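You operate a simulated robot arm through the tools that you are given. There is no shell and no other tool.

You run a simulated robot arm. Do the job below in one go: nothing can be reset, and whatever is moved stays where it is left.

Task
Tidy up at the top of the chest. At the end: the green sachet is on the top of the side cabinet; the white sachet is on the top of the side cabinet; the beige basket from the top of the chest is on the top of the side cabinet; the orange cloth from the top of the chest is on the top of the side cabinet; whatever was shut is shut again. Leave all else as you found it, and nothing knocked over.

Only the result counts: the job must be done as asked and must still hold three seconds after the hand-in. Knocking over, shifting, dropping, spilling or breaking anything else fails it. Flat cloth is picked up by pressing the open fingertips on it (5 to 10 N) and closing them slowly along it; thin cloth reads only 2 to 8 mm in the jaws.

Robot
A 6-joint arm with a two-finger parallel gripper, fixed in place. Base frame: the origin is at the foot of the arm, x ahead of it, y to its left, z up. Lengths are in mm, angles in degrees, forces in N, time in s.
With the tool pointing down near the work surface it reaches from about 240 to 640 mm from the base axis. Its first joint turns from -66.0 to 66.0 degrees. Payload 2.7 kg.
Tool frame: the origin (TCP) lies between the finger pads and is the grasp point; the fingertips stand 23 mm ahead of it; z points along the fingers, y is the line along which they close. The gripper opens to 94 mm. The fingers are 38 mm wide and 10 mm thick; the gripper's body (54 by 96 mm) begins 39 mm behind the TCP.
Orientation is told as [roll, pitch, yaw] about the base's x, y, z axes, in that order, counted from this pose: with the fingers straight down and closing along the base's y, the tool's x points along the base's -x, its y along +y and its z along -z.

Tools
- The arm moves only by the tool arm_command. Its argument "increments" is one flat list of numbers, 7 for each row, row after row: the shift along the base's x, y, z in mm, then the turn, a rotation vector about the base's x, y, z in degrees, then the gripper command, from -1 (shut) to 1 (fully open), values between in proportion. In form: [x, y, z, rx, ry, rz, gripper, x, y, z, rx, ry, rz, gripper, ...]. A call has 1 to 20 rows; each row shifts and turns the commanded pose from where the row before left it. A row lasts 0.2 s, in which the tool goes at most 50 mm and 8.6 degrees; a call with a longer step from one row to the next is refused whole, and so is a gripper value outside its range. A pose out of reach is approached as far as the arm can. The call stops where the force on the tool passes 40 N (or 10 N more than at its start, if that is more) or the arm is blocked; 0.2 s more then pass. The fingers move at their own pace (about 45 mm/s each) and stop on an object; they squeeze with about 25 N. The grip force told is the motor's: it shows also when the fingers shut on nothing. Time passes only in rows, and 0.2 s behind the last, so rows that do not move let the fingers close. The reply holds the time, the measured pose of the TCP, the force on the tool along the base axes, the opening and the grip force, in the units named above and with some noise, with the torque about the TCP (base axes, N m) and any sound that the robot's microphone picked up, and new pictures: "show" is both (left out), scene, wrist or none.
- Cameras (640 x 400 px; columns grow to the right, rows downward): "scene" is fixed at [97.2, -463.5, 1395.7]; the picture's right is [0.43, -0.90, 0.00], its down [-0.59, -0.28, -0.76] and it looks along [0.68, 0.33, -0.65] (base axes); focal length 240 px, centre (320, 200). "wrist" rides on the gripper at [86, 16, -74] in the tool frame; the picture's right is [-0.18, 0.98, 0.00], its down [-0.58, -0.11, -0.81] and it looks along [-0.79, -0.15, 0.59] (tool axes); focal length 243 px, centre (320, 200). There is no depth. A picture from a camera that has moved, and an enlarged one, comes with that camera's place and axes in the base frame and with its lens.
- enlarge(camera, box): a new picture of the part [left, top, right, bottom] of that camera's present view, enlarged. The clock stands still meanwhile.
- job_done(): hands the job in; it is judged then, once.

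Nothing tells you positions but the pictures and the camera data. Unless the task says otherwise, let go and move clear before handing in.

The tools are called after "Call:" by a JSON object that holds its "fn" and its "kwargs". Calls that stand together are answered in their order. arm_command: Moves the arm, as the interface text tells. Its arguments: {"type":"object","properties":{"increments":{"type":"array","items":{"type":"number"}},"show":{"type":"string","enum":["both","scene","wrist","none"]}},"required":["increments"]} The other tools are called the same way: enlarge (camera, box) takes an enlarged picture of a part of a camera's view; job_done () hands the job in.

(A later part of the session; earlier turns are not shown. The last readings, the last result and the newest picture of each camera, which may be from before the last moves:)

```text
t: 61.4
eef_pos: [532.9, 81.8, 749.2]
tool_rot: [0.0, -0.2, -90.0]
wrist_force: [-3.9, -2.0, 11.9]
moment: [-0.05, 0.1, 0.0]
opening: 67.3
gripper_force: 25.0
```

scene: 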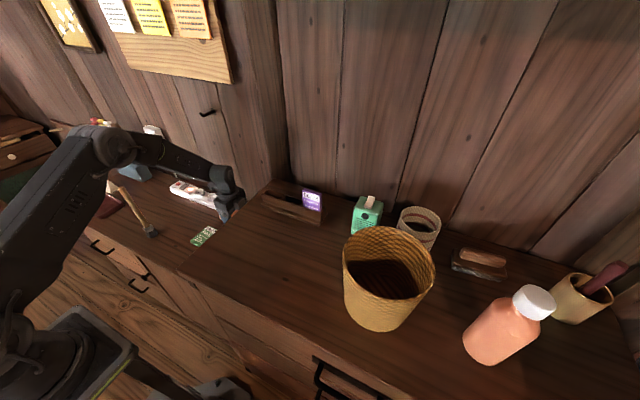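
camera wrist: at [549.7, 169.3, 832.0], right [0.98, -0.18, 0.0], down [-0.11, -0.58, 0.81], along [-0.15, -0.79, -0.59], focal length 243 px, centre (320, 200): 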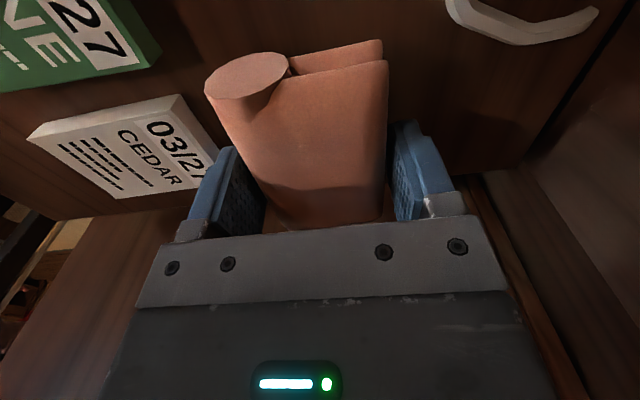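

The cloth rests on the cabinet (≈12 N). I open just a little (to ≈75 mm) and rise straight up.

Call:
{"fn": "arm_command", "kwargs": {"increments": [0, 0, 0.5, 0, 0, 0, 0.4, 0, 0, 0, 0, 0, 0, 0.52, 0, 0, 0, 0, 0, 0, 0.58, 0, 0, 0, 0, 0, 0, 0.6, 0, 0, 0, 0, 0, 0, 0.6], "show": "wrist"}}

```text
t: 62.6
eef_pos: [533.1, 80.6, 748.5]
tool_rot: [0.0, -0.3, -90.1]
wrist_force: [-0.7, 0.0, -0.1]
moment: [0.01, 0.0, 0.0]
opening: 75.2
gripper_force: 0.0
camera wrist: at [549.2, 170.2, 822.1], right [0.98, -0.18, 0.0], down [-0.11, -0.58, 0.81], along [-0.15, -0.79, -0.59], focal length 243 px, centre (320, 200)
```

wrist: 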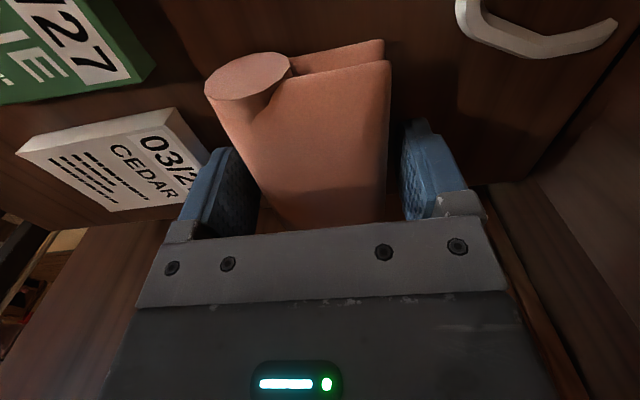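

Released cleanly. Rising straight up.

Call:
{"fn": "arm_command", "kwargs": {"increments": [0, 0, 10, 0, 0, 0, 0.6, 0, 0, 20, 0, 0, 0, 0.6, 0, 0, 40, 0, 0, 0, 0.6, 0, 0, 45, 0, 0, 0, 0.6, 0, 0, 45, 0, 0, 0, 0.6, 0, 0, 45, 0, 0, 0, 0.6, 0, 0, 45, 0, 0, 0, 0.6, 0, 0, 45, 0, 0, 0, 0.6, 0, 0, 0, 0, 0, 0, 0.6], "show": "both"}}

Call:
{"fn": "enlarge", "kwargs": {"camera": "wrist", "box": [200, 0, 440, 150]}}

Call:
{"fn": "enlarge", "kwargs": {"camera": "scene", "box": [320, 190, 460, 340]}}

```text
t: 64.6
eef_pos: [532.8, 78.9, 1044.9]
tool_rot: [0.0, -0.2, -90.1]
wrist_force: [0.4, -0.8, -0.3]
moment: [-0.03, 0.01, 0.02]
opening: 75.2
gripper_force: 0.1
camera wrist: at [549.3, 167.3, 1119.5], right [0.98, -0.18, 0.0], down [-0.11, -0.58, 0.81], along [-0.15, -0.79, -0.59], focal length 243 px, centre (320, 200)
```

scene: 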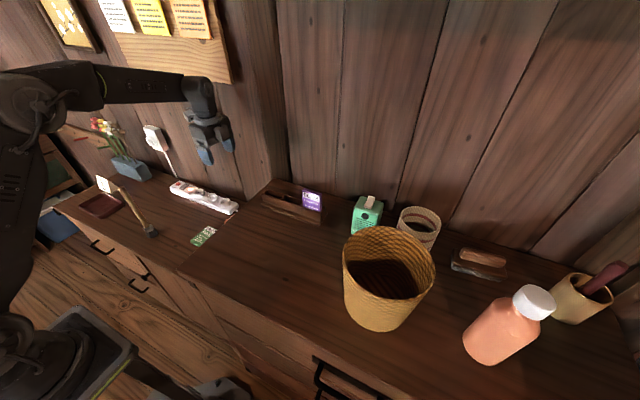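
wrist: 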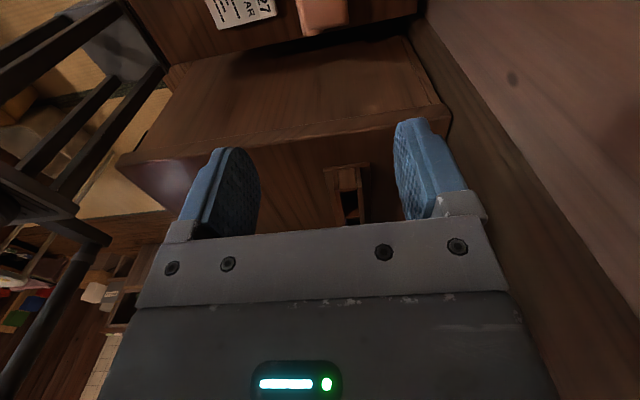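

```text
2.67 times, centred on (320, 75) of wrist
camera zoom: at [549.3, 167.3, 1119.5], right [0.98, -0.18, 0.0], down [-0.11, -0.58, 0.81], along [-0.15, -0.79, -0.59], focal length 647 px, centre (320, 533)
```

zoom: 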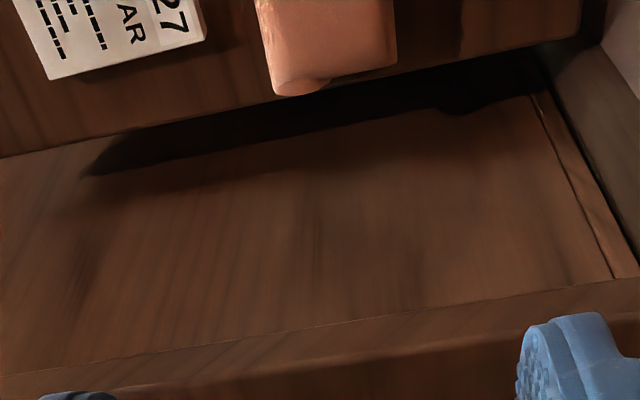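

```text
2.67 times, centred on (390, 265) of scene
camera zoom: at [97.2, -463.5, 1395.7], right [0.43, -0.9, 0.0], down [-0.59, -0.28, -0.76], along [0.68, 0.33, -0.65], focal length 641 px, centre (133, 27)
```

zoom: 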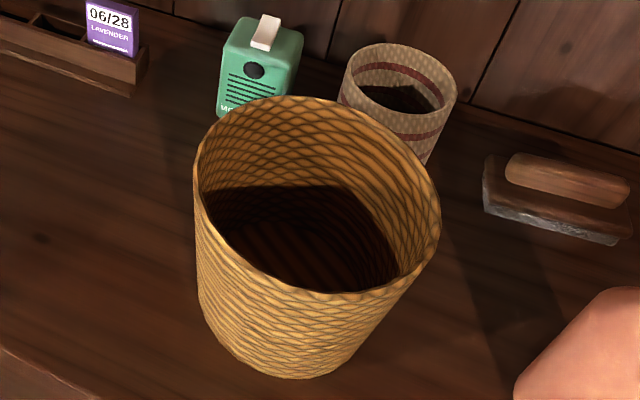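

The orange cloth lies on the cabinet beside the sachets. Before the basket I compare the two woven vessels' colours closely, and check their reach.

Call:
{"fn": "enlarge", "kwargs": {"camera": "scene", "box": [395, 200, 445, 255]}}

Call:
{"fn": "enlarge", "kwargs": {"camera": "scene", "box": [340, 270, 410, 335]}}

Call:
{"fn": "enlarge", "kwargs": {"camera": "scene", "box": [540, 255, 640, 335]}}

Call:
{"fn": "enlarge", "kwargs": {"camera": "scene", "box": [0, 120, 130, 250]}}

```text
7.27 times, centred on (420, 228) of scene
camera zoom: at [97.2, -463.5, 1395.7], right [0.43, -0.9, 0.0], down [-0.59, -0.28, -0.76], along [0.68, 0.33, -0.65], focal length 1748 px, centre (-407, 0)
```

zoom: 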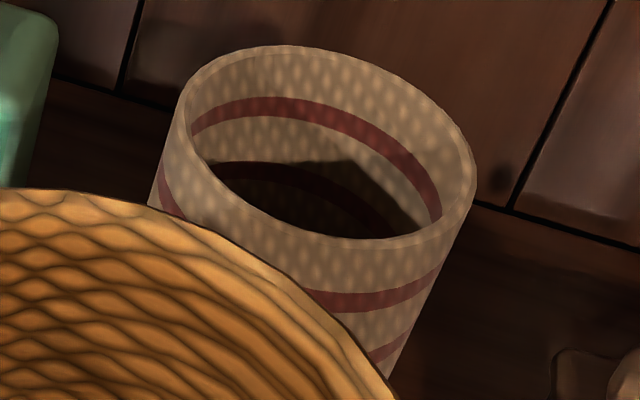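

```text
6.15 times, centred on (375, 302) of scene
camera zoom: at [97.2, -463.5, 1395.7], right [0.43, -0.9, 0.0], down [-0.59, -0.28, -0.76], along [0.68, 0.33, -0.65], focal length 1479 px, centre (-18, -431)
```

zoom: 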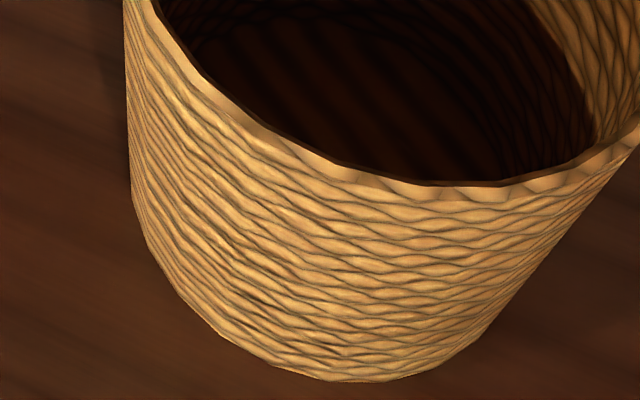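

```text
5.00 times, centred on (590, 295) of scene
camera zoom: at [97.2, -463.5, 1395.7], right [0.43, -0.9, 0.0], down [-0.59, -0.28, -0.76], along [0.68, 0.33, -0.65], focal length 1202 px, centre (-1030, -275)
```

zoom: 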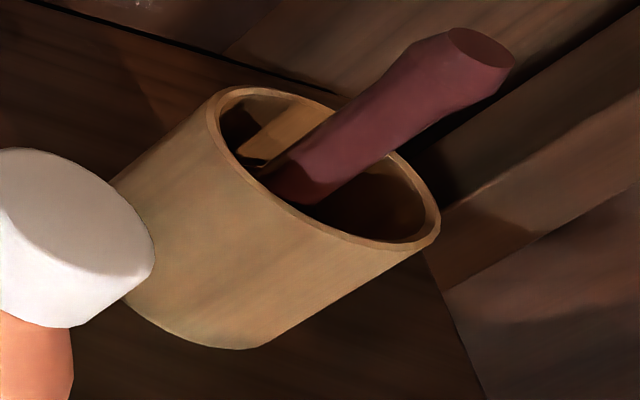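

```text
3.08 times, centred on (65, 185) of scene
camera zoom: at [97.2, -463.5, 1395.7], right [0.43, -0.9, 0.0], down [-0.59, -0.28, -0.76], along [0.68, 0.33, -0.65], focal length 740 px, centre (1105, 246)
```

zoom: 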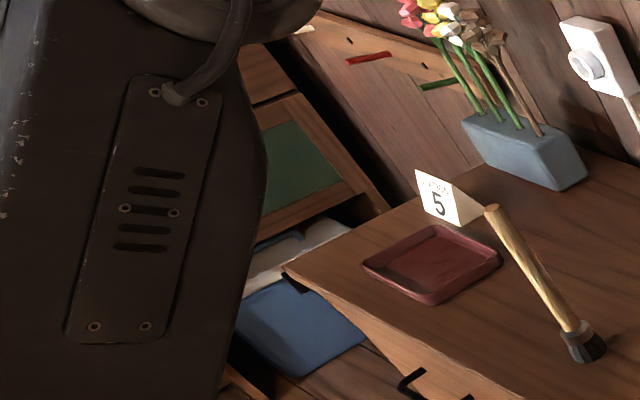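

The small striped vessel is far outside the arm's reach (≈730 mm), while the wicker basket (rim ≈154 mm across, centre ≈ (362, -464)) is within it, so the wicker one is the basket to move. I go above its near rim with the fingers turned to close radially, staying above rim height.

Call:
{"fn": "arm_command", "kwargs": {"increments": [-13.6, -30, 3.1, 0, 0, 8, 1, -13.6, -30, 3.1, 0, 0, 8, 1, -13.6, -30, 3.1, 0, 0, 8, 1, -13.6, -30, 3.1, 0, 0, 8, 1, -13.6, -30, 3.1, 0, 0, 8, 1, -13.6, -30, 3.1, 0, 0, 8, 1, -13.6, -30, 3.1, 0, 0, 8, 1, -13.6, -30, 3.1, 0, 0, 8, 1, -13.6, -30, 3.1, 0, 0, 8, 1, -13.6, -30, 3.1, 0, 0, 8, 1, -13.6, -30, 3.1, 0, 0, 8, 1, -13.6, -30, 3.1, 0, 0, 8, 1, 0, 0, 0, 0, 0, 0, 1], "show": "both"}}

```text
t: 67.4
eef_pos: [368.7, -276.5, 1082.0]
tool_rot: [-0.1, -0.2, 5.9]
wrist_force: [-0.6, -0.1, 0.8]
moment: [-0.01, 0.01, -0.03]
opening: 94.1
gripper_force: 0.0
camera wrist: at [281.2, -268.7, 1156.2], right [0.08, 1.0, 0.0], down [0.59, -0.05, 0.81], along [0.81, -0.06, -0.59], focal length 243 px, centre (320, 200)
```

scene: 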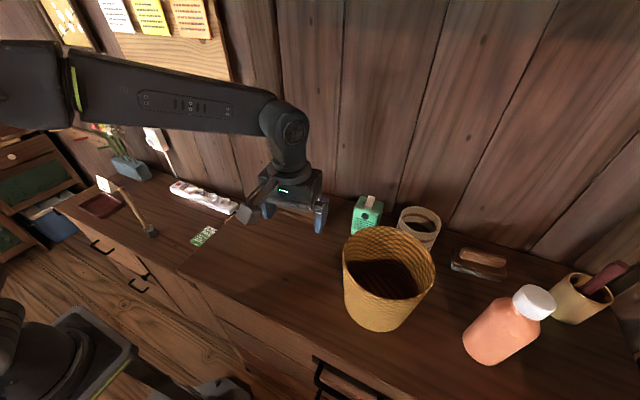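
wrist: 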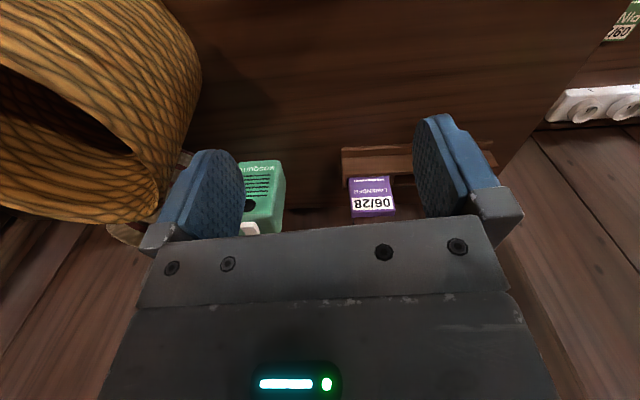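

Call:
{"fn": "arm_command", "kwargs": {"increments": [-13.4, -28, 4, 0, 0, 8, 1, -13.4, -28, 4, 0, 0, 8, 1, -13.4, -28, 4, 0, 0, 8, 1, -13.4, -28, 4, 0, 0, 8, 1, 0, 0, 0, 0, 0, 0, 1], "show": "both"}}

Call:
{"fn": "enlarge", "kwargs": {"camera": "scene", "box": [300, 170, 460, 340]}}

```text
t: 68.6
eef_pos: [314.8, -392.2, 1097.4]
tool_rot: [-0.1, -0.2, 38.1]
wrist_force: [0.4, -0.3, 0.0]
moment: [0.04, 0.01, 0.0]
opening: 93.9
gripper_force: 0.1
camera wrist: at [238.0, -430.2, 1171.0], right [-0.46, 0.89, 0.0], down [0.52, 0.27, 0.81], along [0.72, 0.37, -0.59], focal length 243 px, centre (320, 200)
```

scene: 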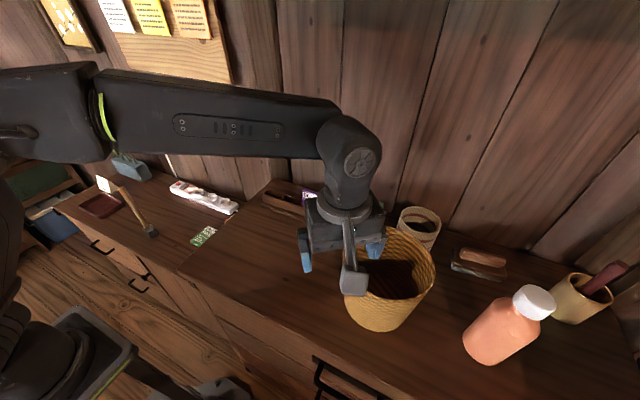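
wrist: 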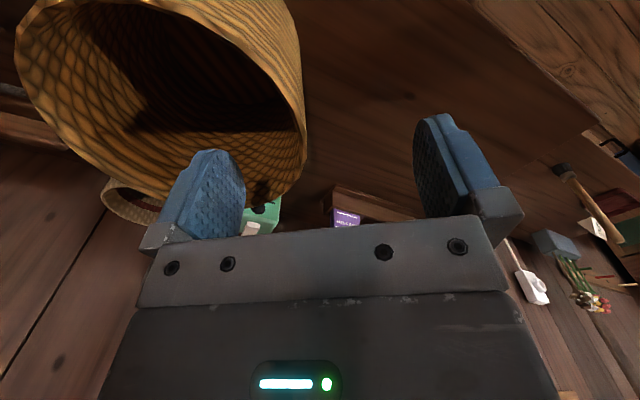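

```text
2.35 times, centred on (380, 255) of scene
camera zoom: at [97.2, -463.5, 1395.7], right [0.43, -0.9, 0.0], down [-0.59, -0.28, -0.76], along [0.68, 0.33, -0.65], focal length 566 px, centre (179, 71)
```

zoom: 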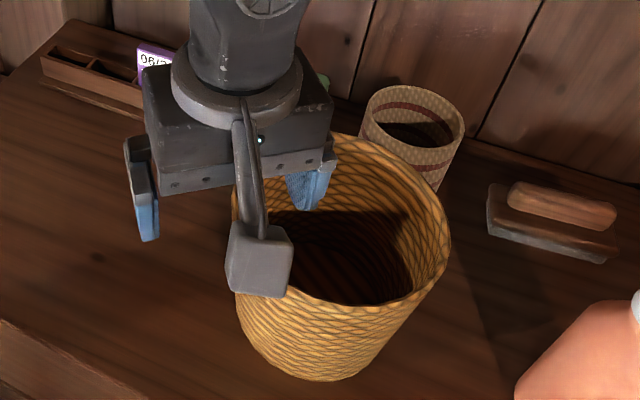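

Call:
{"fn": "enlarge", "kwargs": {"camera": "wrist", "box": [0, 0, 320, 220]}}

```text
1.82 times, centred on (160, 110) of wrist
camera zoom: at [238.0, -430.2, 1171.0], right [-0.46, 0.89, 0.0], down [0.52, 0.27, 0.81], along [0.72, 0.37, -0.59], focal length 441 px, centre (611, 364)
```

zoom: 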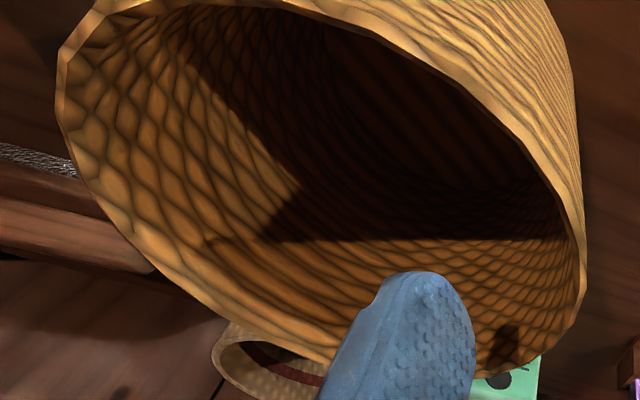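

I refine the basket's rim: centre ≈ (368, -463), radius ≈ 76, rim z ≈ 1046. I shift 12 mm inward, tilt 6° along the wall slope, and lower a bit to check alignment.

Call:
{"fn": "arm_command", "kwargs": {"increments": [3.6, -4.8, -5, -2.4, -1.8, 0, 1, 3.6, -4.8, -10, -2.4, -1.9, 0, 1, 0, 0, -10, 0, 0, 0, 1, 0, 0, 0, 0, 0, 0, 1], "show": "both"}}

Call:
{"fn": "enlarge", "kwargs": {"camera": "scene", "box": [280, 170, 440, 340]}}

Call:
{"fn": "enlarge", "kwargs": {"camera": "wrist", "box": [60, 40, 460, 260]}}

```text
t: 69.6
eef_pos: [322.6, -400.6, 1072.5]
tool_rot: [-6.1, -0.1, 38.1]
wrist_force: [0.3, 0.0, 0.3]
moment: [-0.03, -0.03, -0.02]
opening: 94.1
gripper_force: 0.1
camera wrist: at [240.5, -432.7, 1143.9], right [-0.46, 0.88, -0.1], down [0.47, 0.34, 0.81], along [0.76, 0.32, -0.57], focal length 243 px, centre (320, 200)
```

scene: 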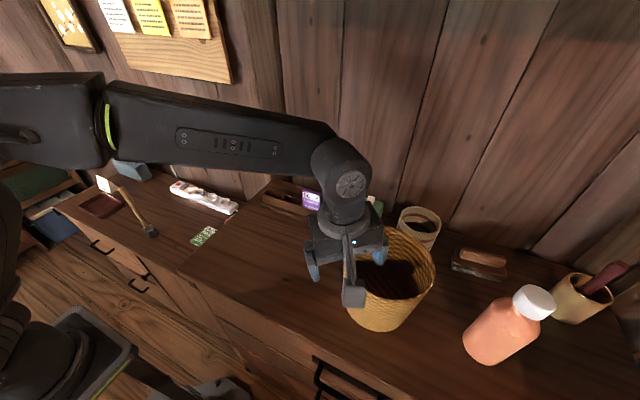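
wrist: 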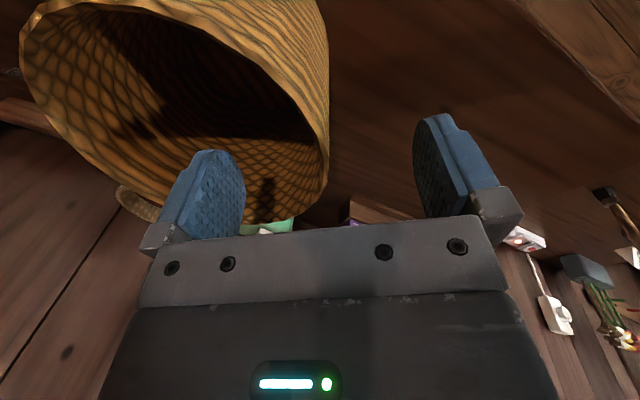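

```text
2.35 times, centred on (360, 255) of scene
camera zoom: at [97.2, -463.5, 1395.7], right [0.43, -0.9, 0.0], down [-0.59, -0.28, -0.76], along [0.68, 0.33, -0.65], focal length 566 px, centre (226, 71)
```

zoom: 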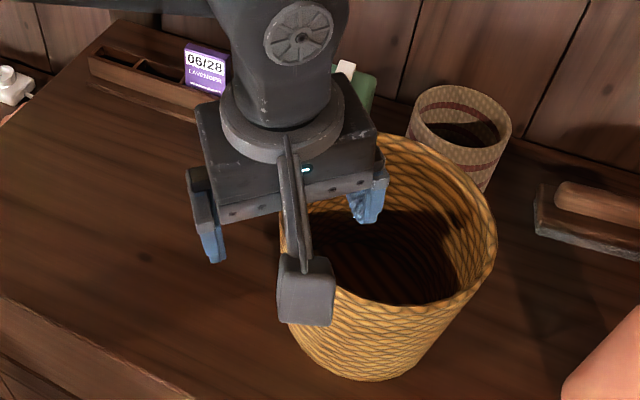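

```text
1.60 times, centred on (260, 150) of wrist
camera zoom: at [240.5, -432.7, 1143.9], right [-0.46, 0.88, -0.1], down [0.47, 0.34, 0.81], along [0.76, 0.32, -0.57], focal length 388 px, centre (416, 280)
```

zoom: 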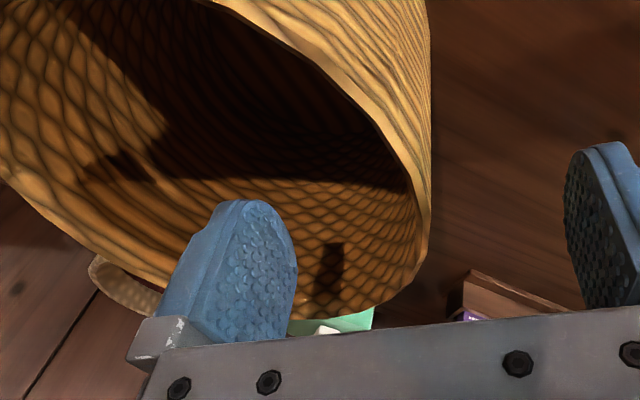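

The wall edge lies within ~2 mm of the gripper's centre plane. I nudge 2 mm outward and lower around the rim.

Call:
{"fn": "arm_command", "kwargs": {"increments": [-1.2, 1.6, -8, 0, 0, 0, 1, 0.7, -0.9, -10, 0, 0, 0, 1, 0.7, -0.9, -10, 0, 0, 0, 1, 0, 0, 0, 0, 0, 0, 1], "show": "both"}}

Call:
{"fn": "enlarge", "kwargs": {"camera": "scene", "box": [280, 170, 440, 340]}}

Call:
{"fn": "enlarge", "kwargs": {"camera": "wrist", "box": [140, 40, 500, 250]}}

```text
t: 70.6
eef_pos: [324.7, -400.2, 1042.5]
tool_rot: [-6.3, 0.0, 38.0]
wrist_force: [0.7, -0.2, 0.6]
moment: [-0.02, 0.01, 0.02]
opening: 94.1
gripper_force: 0.1
camera wrist: at [241.3, -432.6, 1114.9], right [-0.46, 0.88, -0.1], down [0.47, 0.34, 0.81], along [0.76, 0.32, -0.57], focal length 243 px, centre (320, 200)
```

scene: 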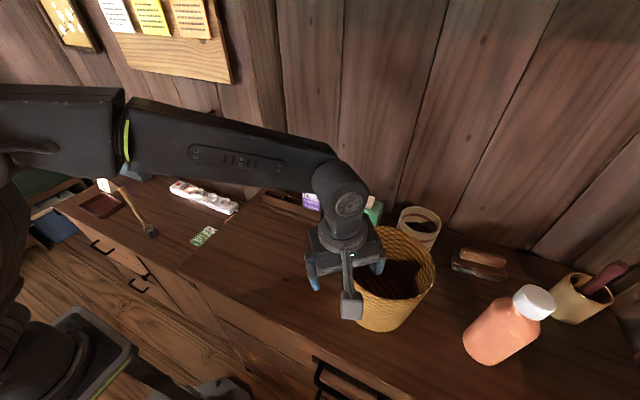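
wrist: 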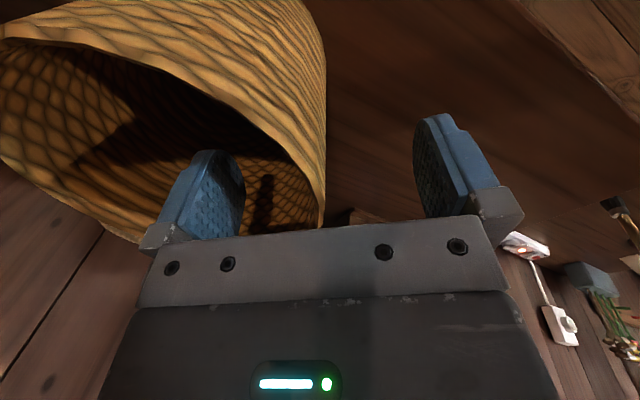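

```text
2.35 times, centred on (360, 255) of scene
camera zoom: at [97.2, -463.5, 1395.7], right [0.43, -0.9, 0.0], down [-0.59, -0.28, -0.76], along [0.68, 0.33, -0.65], focal length 566 px, centre (226, 71)
```

zoom: 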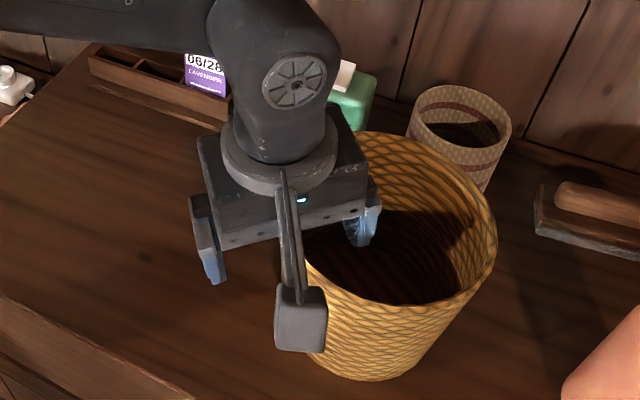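

```text
1.78 times, centred on (320, 145) of wrist
camera zoom: at [241.3, -432.6, 1114.9], right [-0.46, 0.88, -0.1], down [0.47, 0.34, 0.81], along [0.76, 0.32, -0.57], focal length 431 px, centre (320, 298)
```

zoom: 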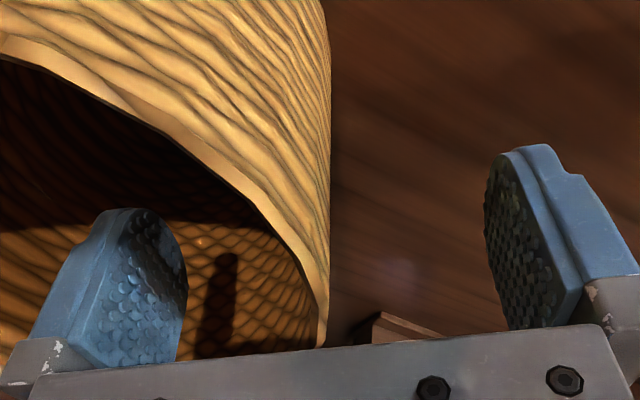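

The wall runs parallel to the fingers, well centred; rim is about 10 mm above the TCP. I shift slightly along the rim to face the basket's centre, then close partway and check.

Call:
{"fn": "arm_command", "kwargs": {"increments": [-3, -2.2, 0, 0, 0, 0, 1, -3, -2.2, 0, 0, 0, 0, 0.6, 0, 0, 0, 0, 0, 0, 0.2, 0, 0, 0, 0, 0, 0, -0.2, 0, 0, 0, 0, 0, 0, -0.5, 0, 0, 0, 0, 0, 0, -0.62, 0, 0, 0, 0, 0, 0, -0.62], "show": "both"}}

Call:
{"fn": "enlarge", "kwargs": {"camera": "wrist", "box": [200, 80, 440, 230]}}

Call:
{"fn": "enlarge", "kwargs": {"camera": "scene", "box": [280, 170, 440, 340]}}

```text
t: 72.2
eef_pos: [318.5, -405.0, 1044.3]
tool_rot: [-6.1, -0.1, 38.0]
wrist_force: [2.0, -1.0, 0.7]
moment: [-0.06, -0.06, 0.01]
opening: 18.2
gripper_force: 1.1
camera wrist: at [235.2, -437.3, 1116.2], right [-0.46, 0.88, -0.1], down [0.47, 0.34, 0.81], along [0.76, 0.32, -0.57], focal length 243 px, centre (320, 200)
```

scene: 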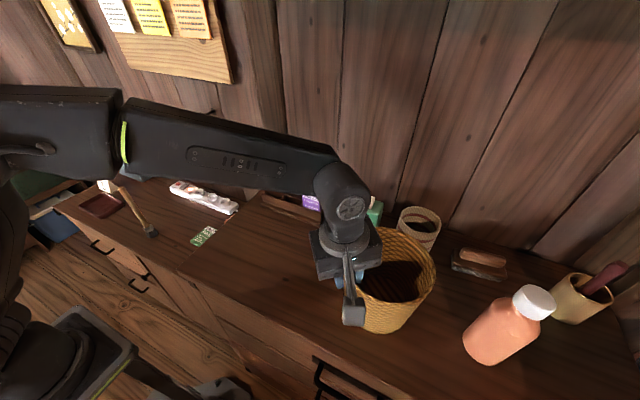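
wrist: 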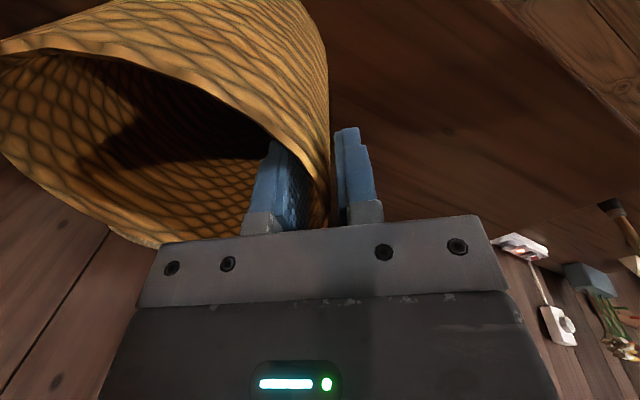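

```text
2.67 times, centred on (320, 155) of wrist
camera zoom: at [235.2, -437.3, 1116.2], right [-0.46, 0.88, -0.1], down [0.47, 0.34, 0.81], along [0.76, 0.32, -0.57], focal length 647 px, centre (320, 320)
```

zoom: 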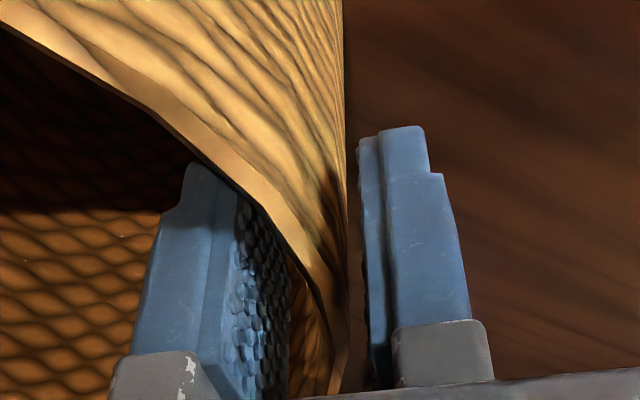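

```text
2.35 times, centred on (360, 255) of scene
camera zoom: at [97.2, -463.5, 1395.7], right [0.43, -0.9, 0.0], down [-0.59, -0.28, -0.76], along [0.68, 0.33, -0.65], focal length 566 px, centre (226, 71)
```

zoom: 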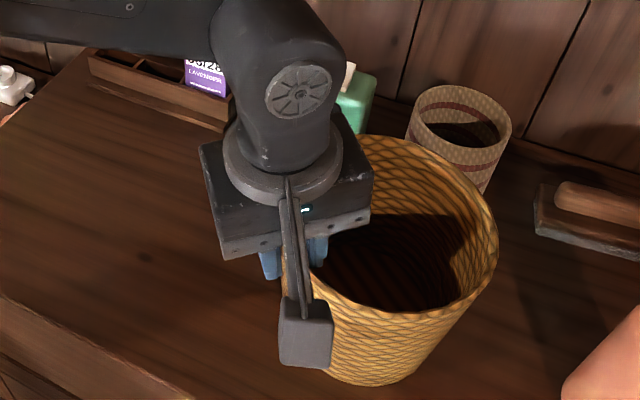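

Both fingers straddle the wall with small gaps. I close fully on the rim.

Call:
{"fn": "arm_command", "kwargs": {"increments": [0, 0, 0, 0, 0, 0, -0.75, 0, 0, 0, 0, 0, 0, -0.85, 0, 0, 0, 0, 0, 0, -1, 0, 0, 0, 0, 0, 0, -1, 0, 0, 0, 0, 0, 0, -1], "show": "both"}}

Call:
{"fn": "enlarge", "kwargs": {"camera": "wrist", "box": [200, 80, 440, 230]}}

Call:
{"fn": "enlarge", "kwargs": {"camera": "scene", "box": [280, 170, 440, 340]}}

```text
t: 73.4
eef_pos: [317.3, -404.1, 1044.0]
tool_rot: [-6.1, 0.0, 38.0]
wrist_force: [0.5, -0.6, 2.7]
moment: [-0.09, 0.03, 0.01]
opening: 11.8
gripper_force: 25.5
camera wrist: at [235.2, -437.3, 1116.3], right [-0.46, 0.88, -0.1], down [0.47, 0.34, 0.81], along [0.76, 0.32, -0.57], focal length 243 px, centre (320, 200)
```

scene: 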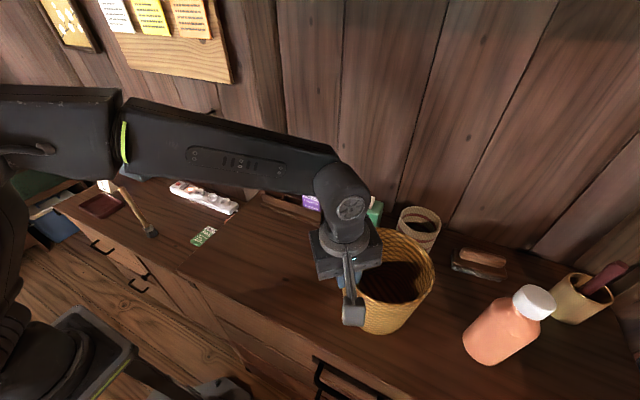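
wrist: 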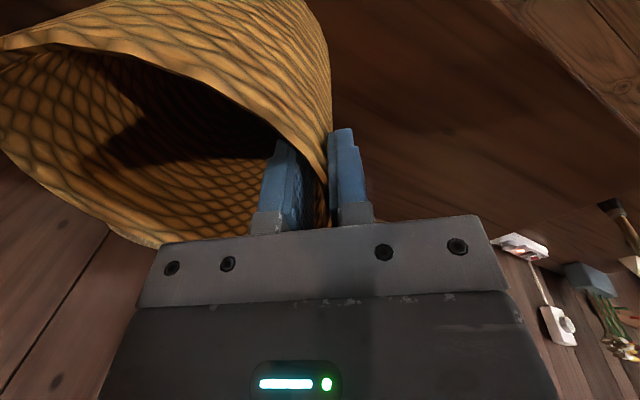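

```text
2.67 times, centred on (320, 155) of wrist
camera zoom: at [235.2, -437.3, 1116.3], right [-0.46, 0.88, -0.1], down [0.47, 0.34, 0.81], along [0.76, 0.32, -0.57], focal length 647 px, centre (320, 320)
```

zoom: 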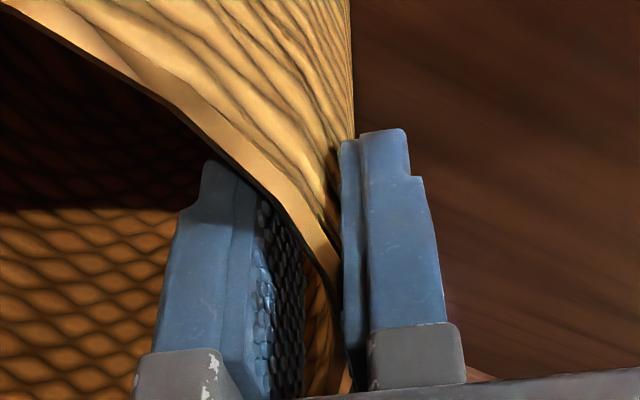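

```text
2.35 times, centred on (360, 255) of scene
camera zoom: at [97.2, -463.5, 1395.7], right [0.43, -0.9, 0.0], down [-0.59, -0.28, -0.76], along [0.68, 0.33, -0.65], focal length 566 px, centre (226, 71)
```

zoom: 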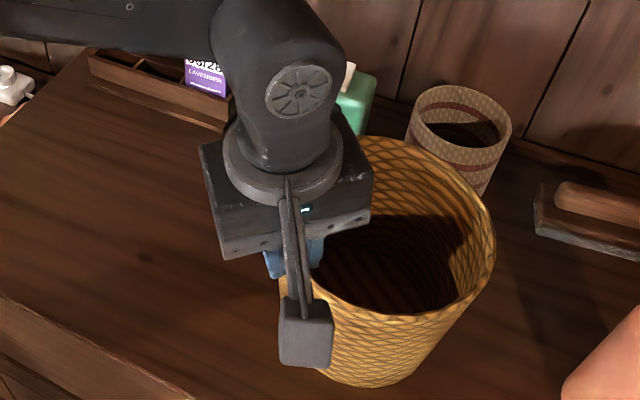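

Gripped at 11.8 mm with 25 N. I lift slowly and check that it holds and stays level.

Call:
{"fn": "arm_command", "kwargs": {"increments": [0, 0, 3, 0, 0, 0, -1, 0, 0, 4, 0, 0, 0, -1, 0, 0, 5, 0, 0, 0, -1, 0, 0, 6, 0, 0, 0, -1, 0, 0, 0, 0, 0, 0, -1, 0, 0, 0, 0, 0, 0, -1], "show": "both"}}

Call:
{"fn": "enlarge", "kwargs": {"camera": "scene", "box": [280, 170, 460, 350]}}

```text
t: 74.8
eef_pos: [317.6, -403.5, 1062.6]
tool_rot: [-6.1, -0.1, 37.9]
wrist_force: [0.0, 0.1, -1.6]
moment: [0.11, 0.05, 0.01]
opening: 12.0
gripper_force: 25.1
camera wrist: at [235.0, -436.9, 1134.1], right [-0.46, 0.88, -0.1], down [0.47, 0.34, 0.81], along [0.76, 0.32, -0.57], focal length 243 px, centre (320, 200)
```

scene: 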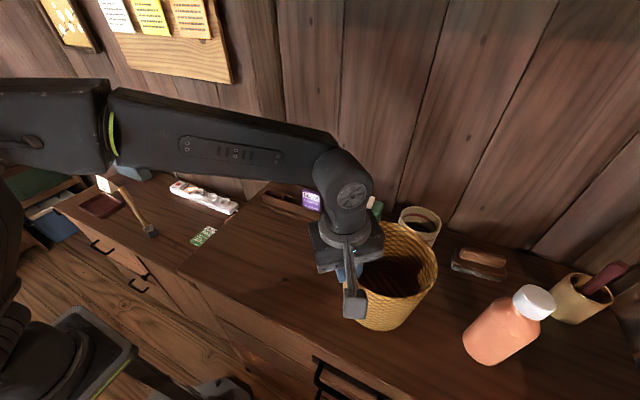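
wrist: 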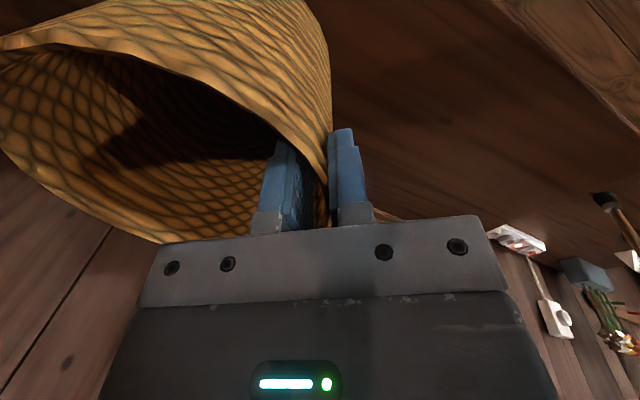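

```text
2.22 times, centred on (370, 260) of scene
camera zoom: at [97.2, -463.5, 1395.7], right [0.43, -0.9, 0.0], down [-0.59, -0.28, -0.76], along [0.68, 0.33, -0.65], focal length 534 px, centre (209, 67)
```

zoom: 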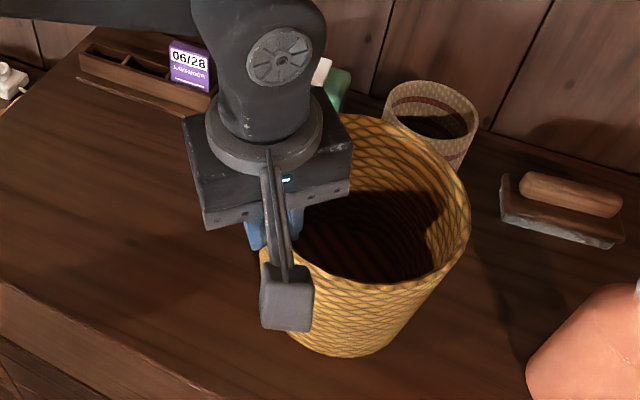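

It holds (only ~1.6 N weight) and stays level. I lift a bit more and draw it straight in toward the robot so it will pass in front of the rack.

Call:
{"fn": "arm_command", "kwargs": {"increments": [0, 0, 6, 0, 0, 0, -1, -6, 7.6, 4, 0, 0, 0, -1, -18, 22.8, 0, 0, 0, 0, -1, -20, 25.4, 0, 0, 0, 0, -1, -20, 25.4, 0, 0, 0, 0, -1, -20, 25.4, 0, 0, 0, 0, -1, -20, 25.4, 0, 0, 0, 0, -1, -16, 20.3, 0, 0, 0, 0, -1, 0, 0, 0, 0, 0, 0, -1], "show": "both"}}

```text
t: 76.8
eef_pos: [196.3, -250.1, 1071.4]
tool_rot: [-6.1, 0.0, 37.9]
wrist_force: [0.1, 1.0, -2.3]
moment: [0.07, 0.03, -0.01]
opening: 11.8
gripper_force: 25.5
camera wrist: at [114.0, -282.4, 1142.4], right [-0.46, 0.88, -0.1], down [0.47, 0.34, 0.81], along [0.76, 0.32, -0.57], focal length 243 px, centre (320, 200)
```

scene: 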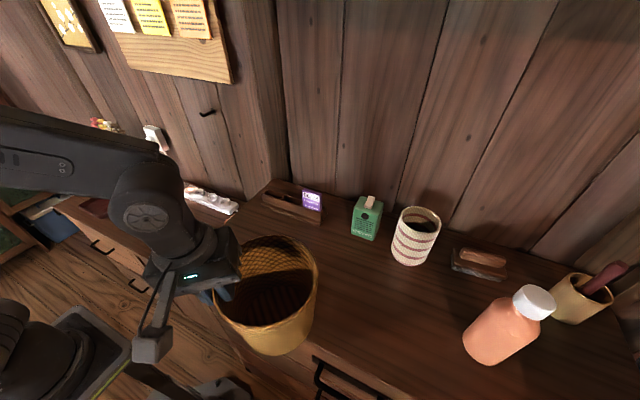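
wrist: 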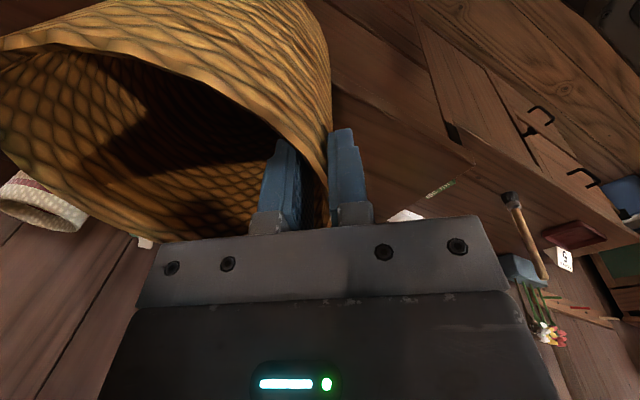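

The basket hangs level. Now I swing it around in front of the rack to over the cabinet, rotating with the arm.

Call:
{"fn": "arm_command", "kwargs": {"increments": [16, 15.5, 0, 0, 0, 4, -1, 17.1, 14.5, 0, 0, 0, 4, -1, 28.5, 34.3, 0, 0, 0, 8, -1, 23.6, 38.0, 0, 0, 0, 8, -1, 18.0, 40.8, 0, 0, 0, 8, -1, 12.1, 43.0, 0, 0, 0, 8, -1, 6.1, 44.2, 0, 0, 0, 8, -1, -0.2, 44.6, 0, 0, 0, 8, -1, -2.5, 22.2, 0, 0, 0, 4, -1, 0, 0, 0, 0, 0, 0, -1], "show": "both"}}

```text
t: 79.0
eef_pos: [318.4, 46.2, 1071.3]
tool_rot: [-6.1, -0.1, 98.0]
wrist_force: [-0.2, 0.0, -2.1]
moment: [-0.05, 0.09, 0.04]
opening: 11.7
gripper_force: 25.2
camera wrist: at [306.8, -41.2, 1143.2], right [-0.99, 0.05, -0.1], down [-0.06, 0.58, 0.81], along [0.1, 0.82, -0.57], focal length 243 px, centre (320, 200)
```

scene: 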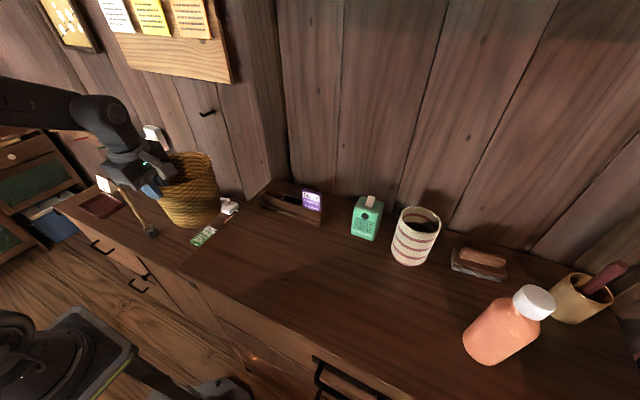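
wrist: 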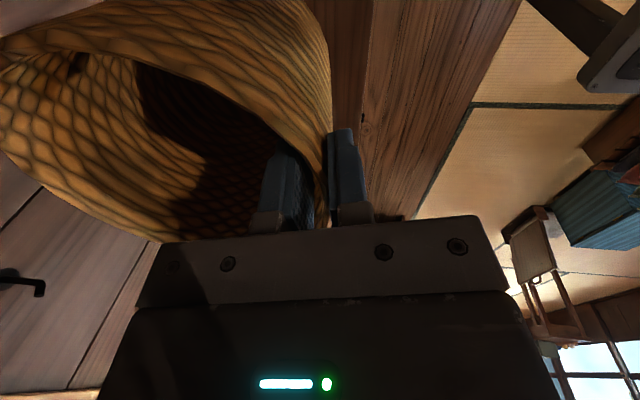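

Good. I continue: rotate a bit more, extend outward over the cabinet, then swing to the free spot next to the green sachet, keeping away from the standing brush.

Call:
{"fn": "arm_command", "kwargs": {"increments": [-8.2, 32.3, 0, 0, 0, 6, -1, -9.9, 32.0, 0, 0, 0, 6, -1, 20, 7.4, 0, 0, 0, 0, -1, 32, 11.8, 0, 0, 0, 0, -1, 35, 12.9, 0, 0, 0, 0, -1, 35, 12.9, 0, 0, 0, 0, -1, 28, 10.2, 0, 0, 0, 0, -1, -14.6, 35.2, 0, 0, 0, 4.6, -1, -17.3, 34, 0, 0, 0, 4.5, -1, 0, 0, 0, 0, 0, 0, -1], "show": "both"}}

Call:
{"fn": "enlarge", "kwargs": {"camera": "scene", "box": [60, 100, 280, 280]}}

```text
t: 81.2
eef_pos: [415.6, 234.5, 1068.8]
tool_rot: [-6.1, -0.1, 119.1]
wrist_force: [0.4, 0.6, -2.1]
moment: [-0.05, 0.1, -0.01]
opening: 11.8
gripper_force: 25.3
camera wrist: at [436.9, 148.3, 1141.2], right [-0.94, -0.31, -0.1], down [-0.26, 0.52, 0.81], along [-0.2, 0.8, -0.57], focal length 243 px, centre (320, 200)
```

scene: 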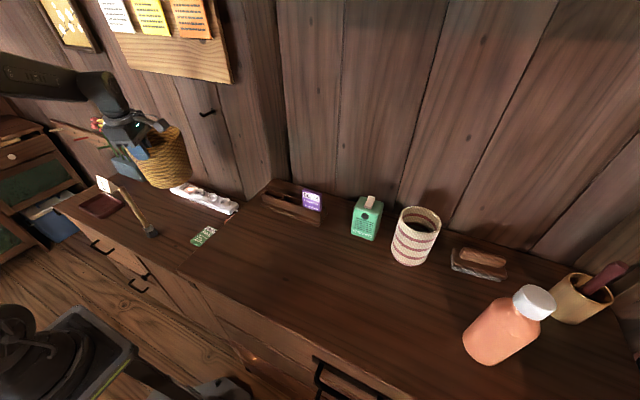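
wrist: 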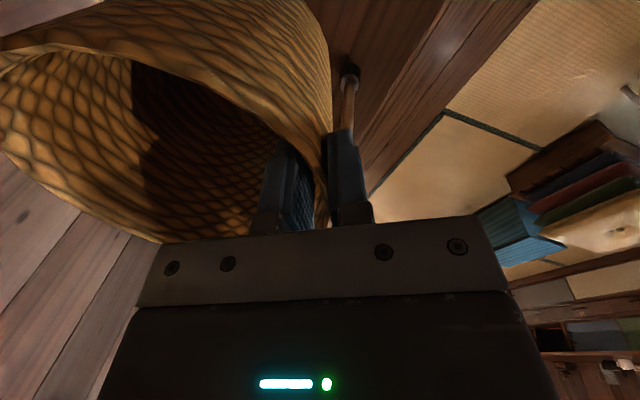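

```text
2.22 times, centred on (170, 190) of scene
camera zoom: at [97.2, -463.5, 1395.7], right [0.43, -0.9, 0.0], down [-0.59, -0.28, -0.76], along [0.68, 0.33, -0.65], focal length 534 px, centre (653, 222)
```

zoom: 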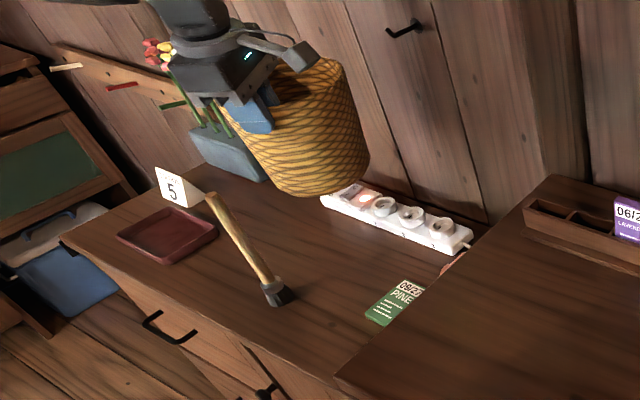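

The basket hangs above its spot at about (478, 270), clear of brush, strip and sachet. I lower it to ~25 mm above the cabinet and check.

Call:
{"fn": "arm_command", "kwargs": {"increments": [0, 0, -25, 0, 0, 0, -1, 0, 0, -35, 0, 0, 0, -1, 0, 0, -35, 0, 0, 0, -1, 0, 0, -35, 0, 0, 0, -1, 0, 0, -30, 0, 0, 0, -1, 0, 0, -20, 0, 0, 0, -1, 0, 0, 0, 0, 0, 0, -1], "show": "both"}}

Call:
{"fn": "enlarge", "kwargs": {"camera": "scene", "box": [60, 120, 280, 280]}}

```text
t: 82.8
eef_pos: [416.4, 234.6, 889.9]
tool_rot: [-6.2, -0.1, 119.1]
wrist_force: [0.4, -0.1, -1.4]
moment: [-0.08, 0.07, -0.02]
opening: 11.8
gripper_force: 24.9
camera wrist: at [438.5, 148.6, 962.0], right [-0.94, -0.31, -0.1], down [-0.26, 0.52, 0.81], along [-0.2, 0.8, -0.57], focal length 243 px, centre (320, 200)
```

scene: 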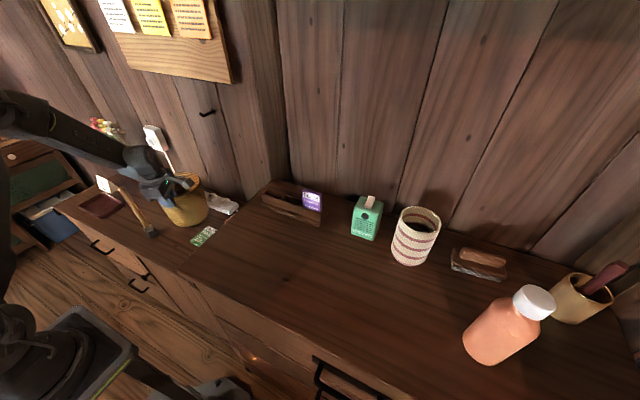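
wrist: 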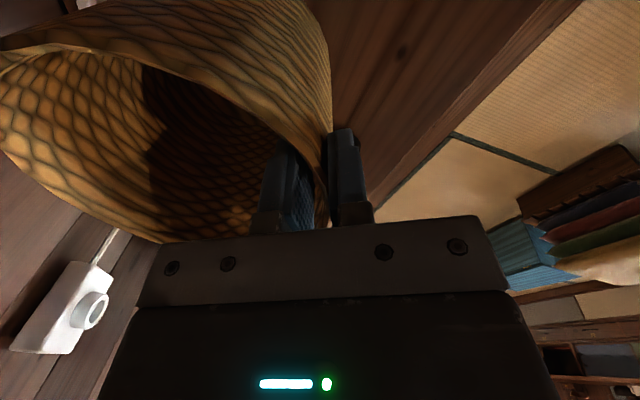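

```text
2.50 times, centred on (170, 200) of scene
camera zoom: at [97.2, -463.5, 1395.7], right [0.43, -0.9, 0.0], down [-0.59, -0.28, -0.76], along [0.68, 0.33, -0.65], focal length 601 px, centre (695, 200)
```

zoom: 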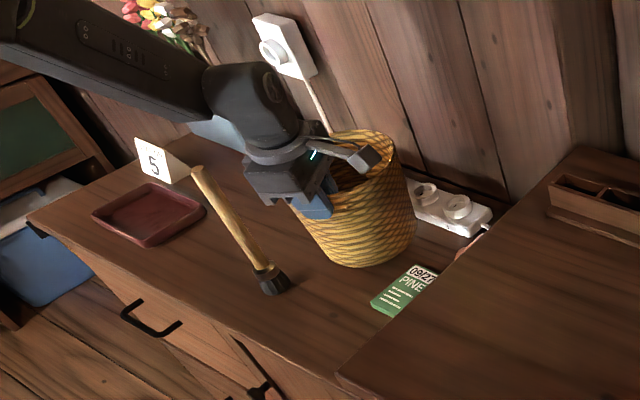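

Everything is clear. I lower the last bit and feel for contact.

Call:
{"fn": "arm_command", "kwargs": {"increments": [0, 0, -10, 0, 0, 0, -1, 0, 0, -7, 0, 0, 0, -1, 0, 0, -4, 0, 0, 0, -1, 0, 0, 0, 0, 0, 0, -1], "show": "none"}}

Call:
{"fn": "arm_command", "kwargs": {"increments": [0, 0, -2, 0, 0, 0, -1, 0, 0, -1, 0, 0, 0, -1, 0, 0, 0, 0, 0, 0, -1], "show": "none"}}

```text
t: 83.8
eef_pos: [416.3, 235.7, 869.5]
tool_rot: [-6.1, -0.1, 119.1]
wrist_force: [-0.1, -1.3, -1.8]
moment: [-0.05, 0.11, 0.0]
opening: 11.9
gripper_force: 24.9
```

```text
t: 84.6
eef_pos: [416.2, 234.9, 867.0]
tool_rot: [-6.1, -0.1, 119.1]
wrist_force: [0.6, 0.8, -1.4]
moment: [-0.07, 0.13, -0.03]
opening: 11.8
gripper_force: 25.1
```

Call:
{"fn": "arm_command", "kwargs": {"increments": [0, 0, -1.5, 0, 0, 0, -1, 0, 0, -1, 0, 0, 0, -1, 0, 0, 0, 0, 0, 0, -1], "show": "none"}}

Call:
{"fn": "arm_command", "kwargs": {"increments": [0, 0, -1, 0, 0, 0, -1, 0, 0, 0, 0, 0, 0, -1], "show": "none"}}

```text
t: 85.4
eef_pos: [415.7, 233.7, 865.9]
tool_rot: [-6.1, -0.2, 119.1]
wrist_force: [0.0, -0.7, -1.6]
moment: [-0.05, 0.12, -0.03]
opening: 12.1
gripper_force: 25.1
```

```text
t: 86.0
eef_pos: [417.4, 233.9, 864.2]
tool_rot: [-6.2, -0.1, 119.1]
wrist_force: [0.4, 0.1, -1.4]
moment: [-0.06, 0.11, 0.0]
opening: 11.7
gripper_force: 25.2
```

Call:
{"fn": "arm_command", "kwargs": {"increments": [0, 0, -1, 0, 0, 0, -1, 0, 0, 0, 0, 0, 0, -1], "show": "none"}}

Call:
{"fn": "arm_command", "kwargs": {"increments": [0, 0, -1, 0, 0, 0, -1, 0, 0, 0, 0, 0, 0, -1], "show": "none"}}

```text
t: 86.6
eef_pos: [416.6, 233.3, 863.3]
tool_rot: [-6.2, -0.1, 119.1]
wrist_force: [-1.9, -2.3, 9.5]
moment: [-0.49, 0.27, -0.07]
opening: 12.0
gripper_force: 24.8
```

```text
t: 87.2
eef_pos: [416.4, 234.4, 864.5]
tool_rot: [-6.4, 0.0, 119.0]
wrist_force: [-2.6, -2.8, 24.4]
moment: [-0.43, 0.09, -0.04]
opening: 12.0
gripper_force: 24.9
```

The basket stands on the cabinet. I ease off 1 mm and open slowly.

Call:
{"fn": "arm_command", "kwargs": {"increments": [0, 0, 1.2, 0, 0, 0, -1, 0, 0, 0, 0, 0, 0, -0.7, 0, 0, 0, 0, 0, 0, -0.5, 0, 0, 0, 0, 0, 0, -0.3, 0, 0, 0, 0, 0, 0, -0.1, 0, 0, 0, 0, 0, 0, -0.1], "show": "both"}}

Call:
{"fn": "enlarge", "kwargs": {"camera": "scene", "box": [60, 120, 280, 280]}}

Call:
{"fn": "enlarge", "kwargs": {"camera": "wrist", "box": [200, 80, 440, 230]}}

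```text
t: 88.6
eef_pos: [416.1, 233.4, 863.6]
tool_rot: [-6.2, -0.1, 119.1]
wrist_force: [0.1, -0.3, 0.5]
moment: [-0.02, -0.03, 0.03]
opening: 42.3
gripper_force: 0.0
camera wrist: at [437.9, 147.7, 935.7], right [-0.94, -0.31, -0.1], down [-0.26, 0.52, 0.81], along [-0.2, 0.8, -0.57], focal length 243 px, centre (320, 200)
```

scene: 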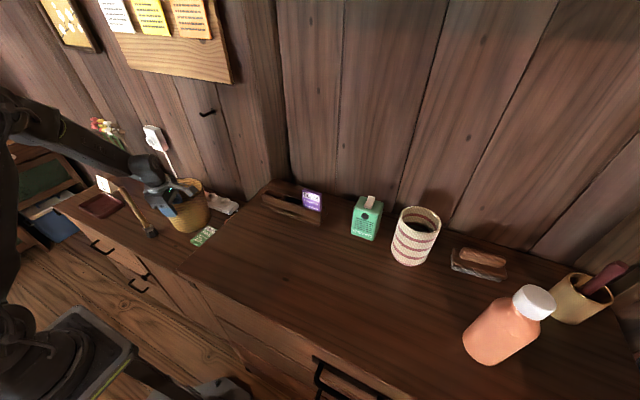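
wrist: 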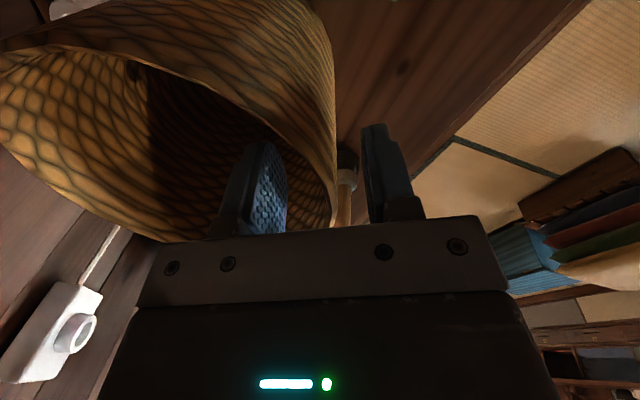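

```text
2.50 times, centred on (170, 200) of scene
camera zoom: at [97.2, -463.5, 1395.7], right [0.43, -0.9, 0.0], down [-0.59, -0.28, -0.76], along [0.68, 0.33, -0.65], focal length 601 px, centre (695, 200)
```

zoom: 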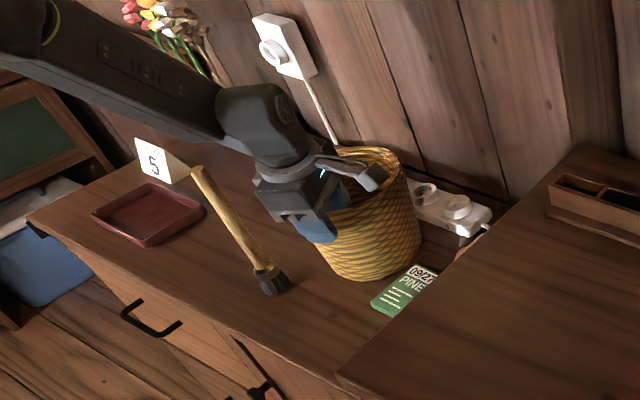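

```text
2.67 times, centred on (320, 155) of wrist
camera zoom: at [437.9, 147.7, 935.7], right [-0.94, -0.31, -0.1], down [-0.26, 0.52, 0.81], along [-0.2, 0.8, -0.57], focal length 647 px, centre (320, 320)
```

zoom: 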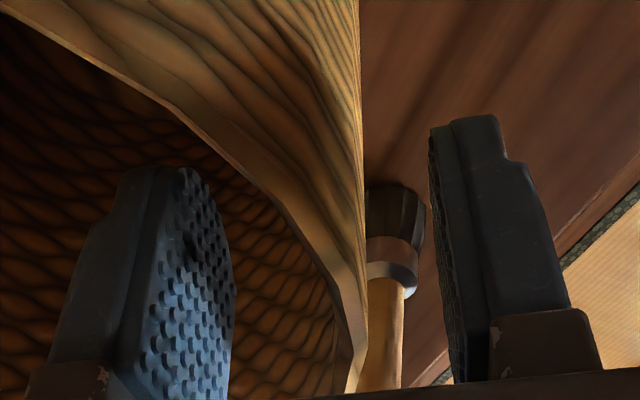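

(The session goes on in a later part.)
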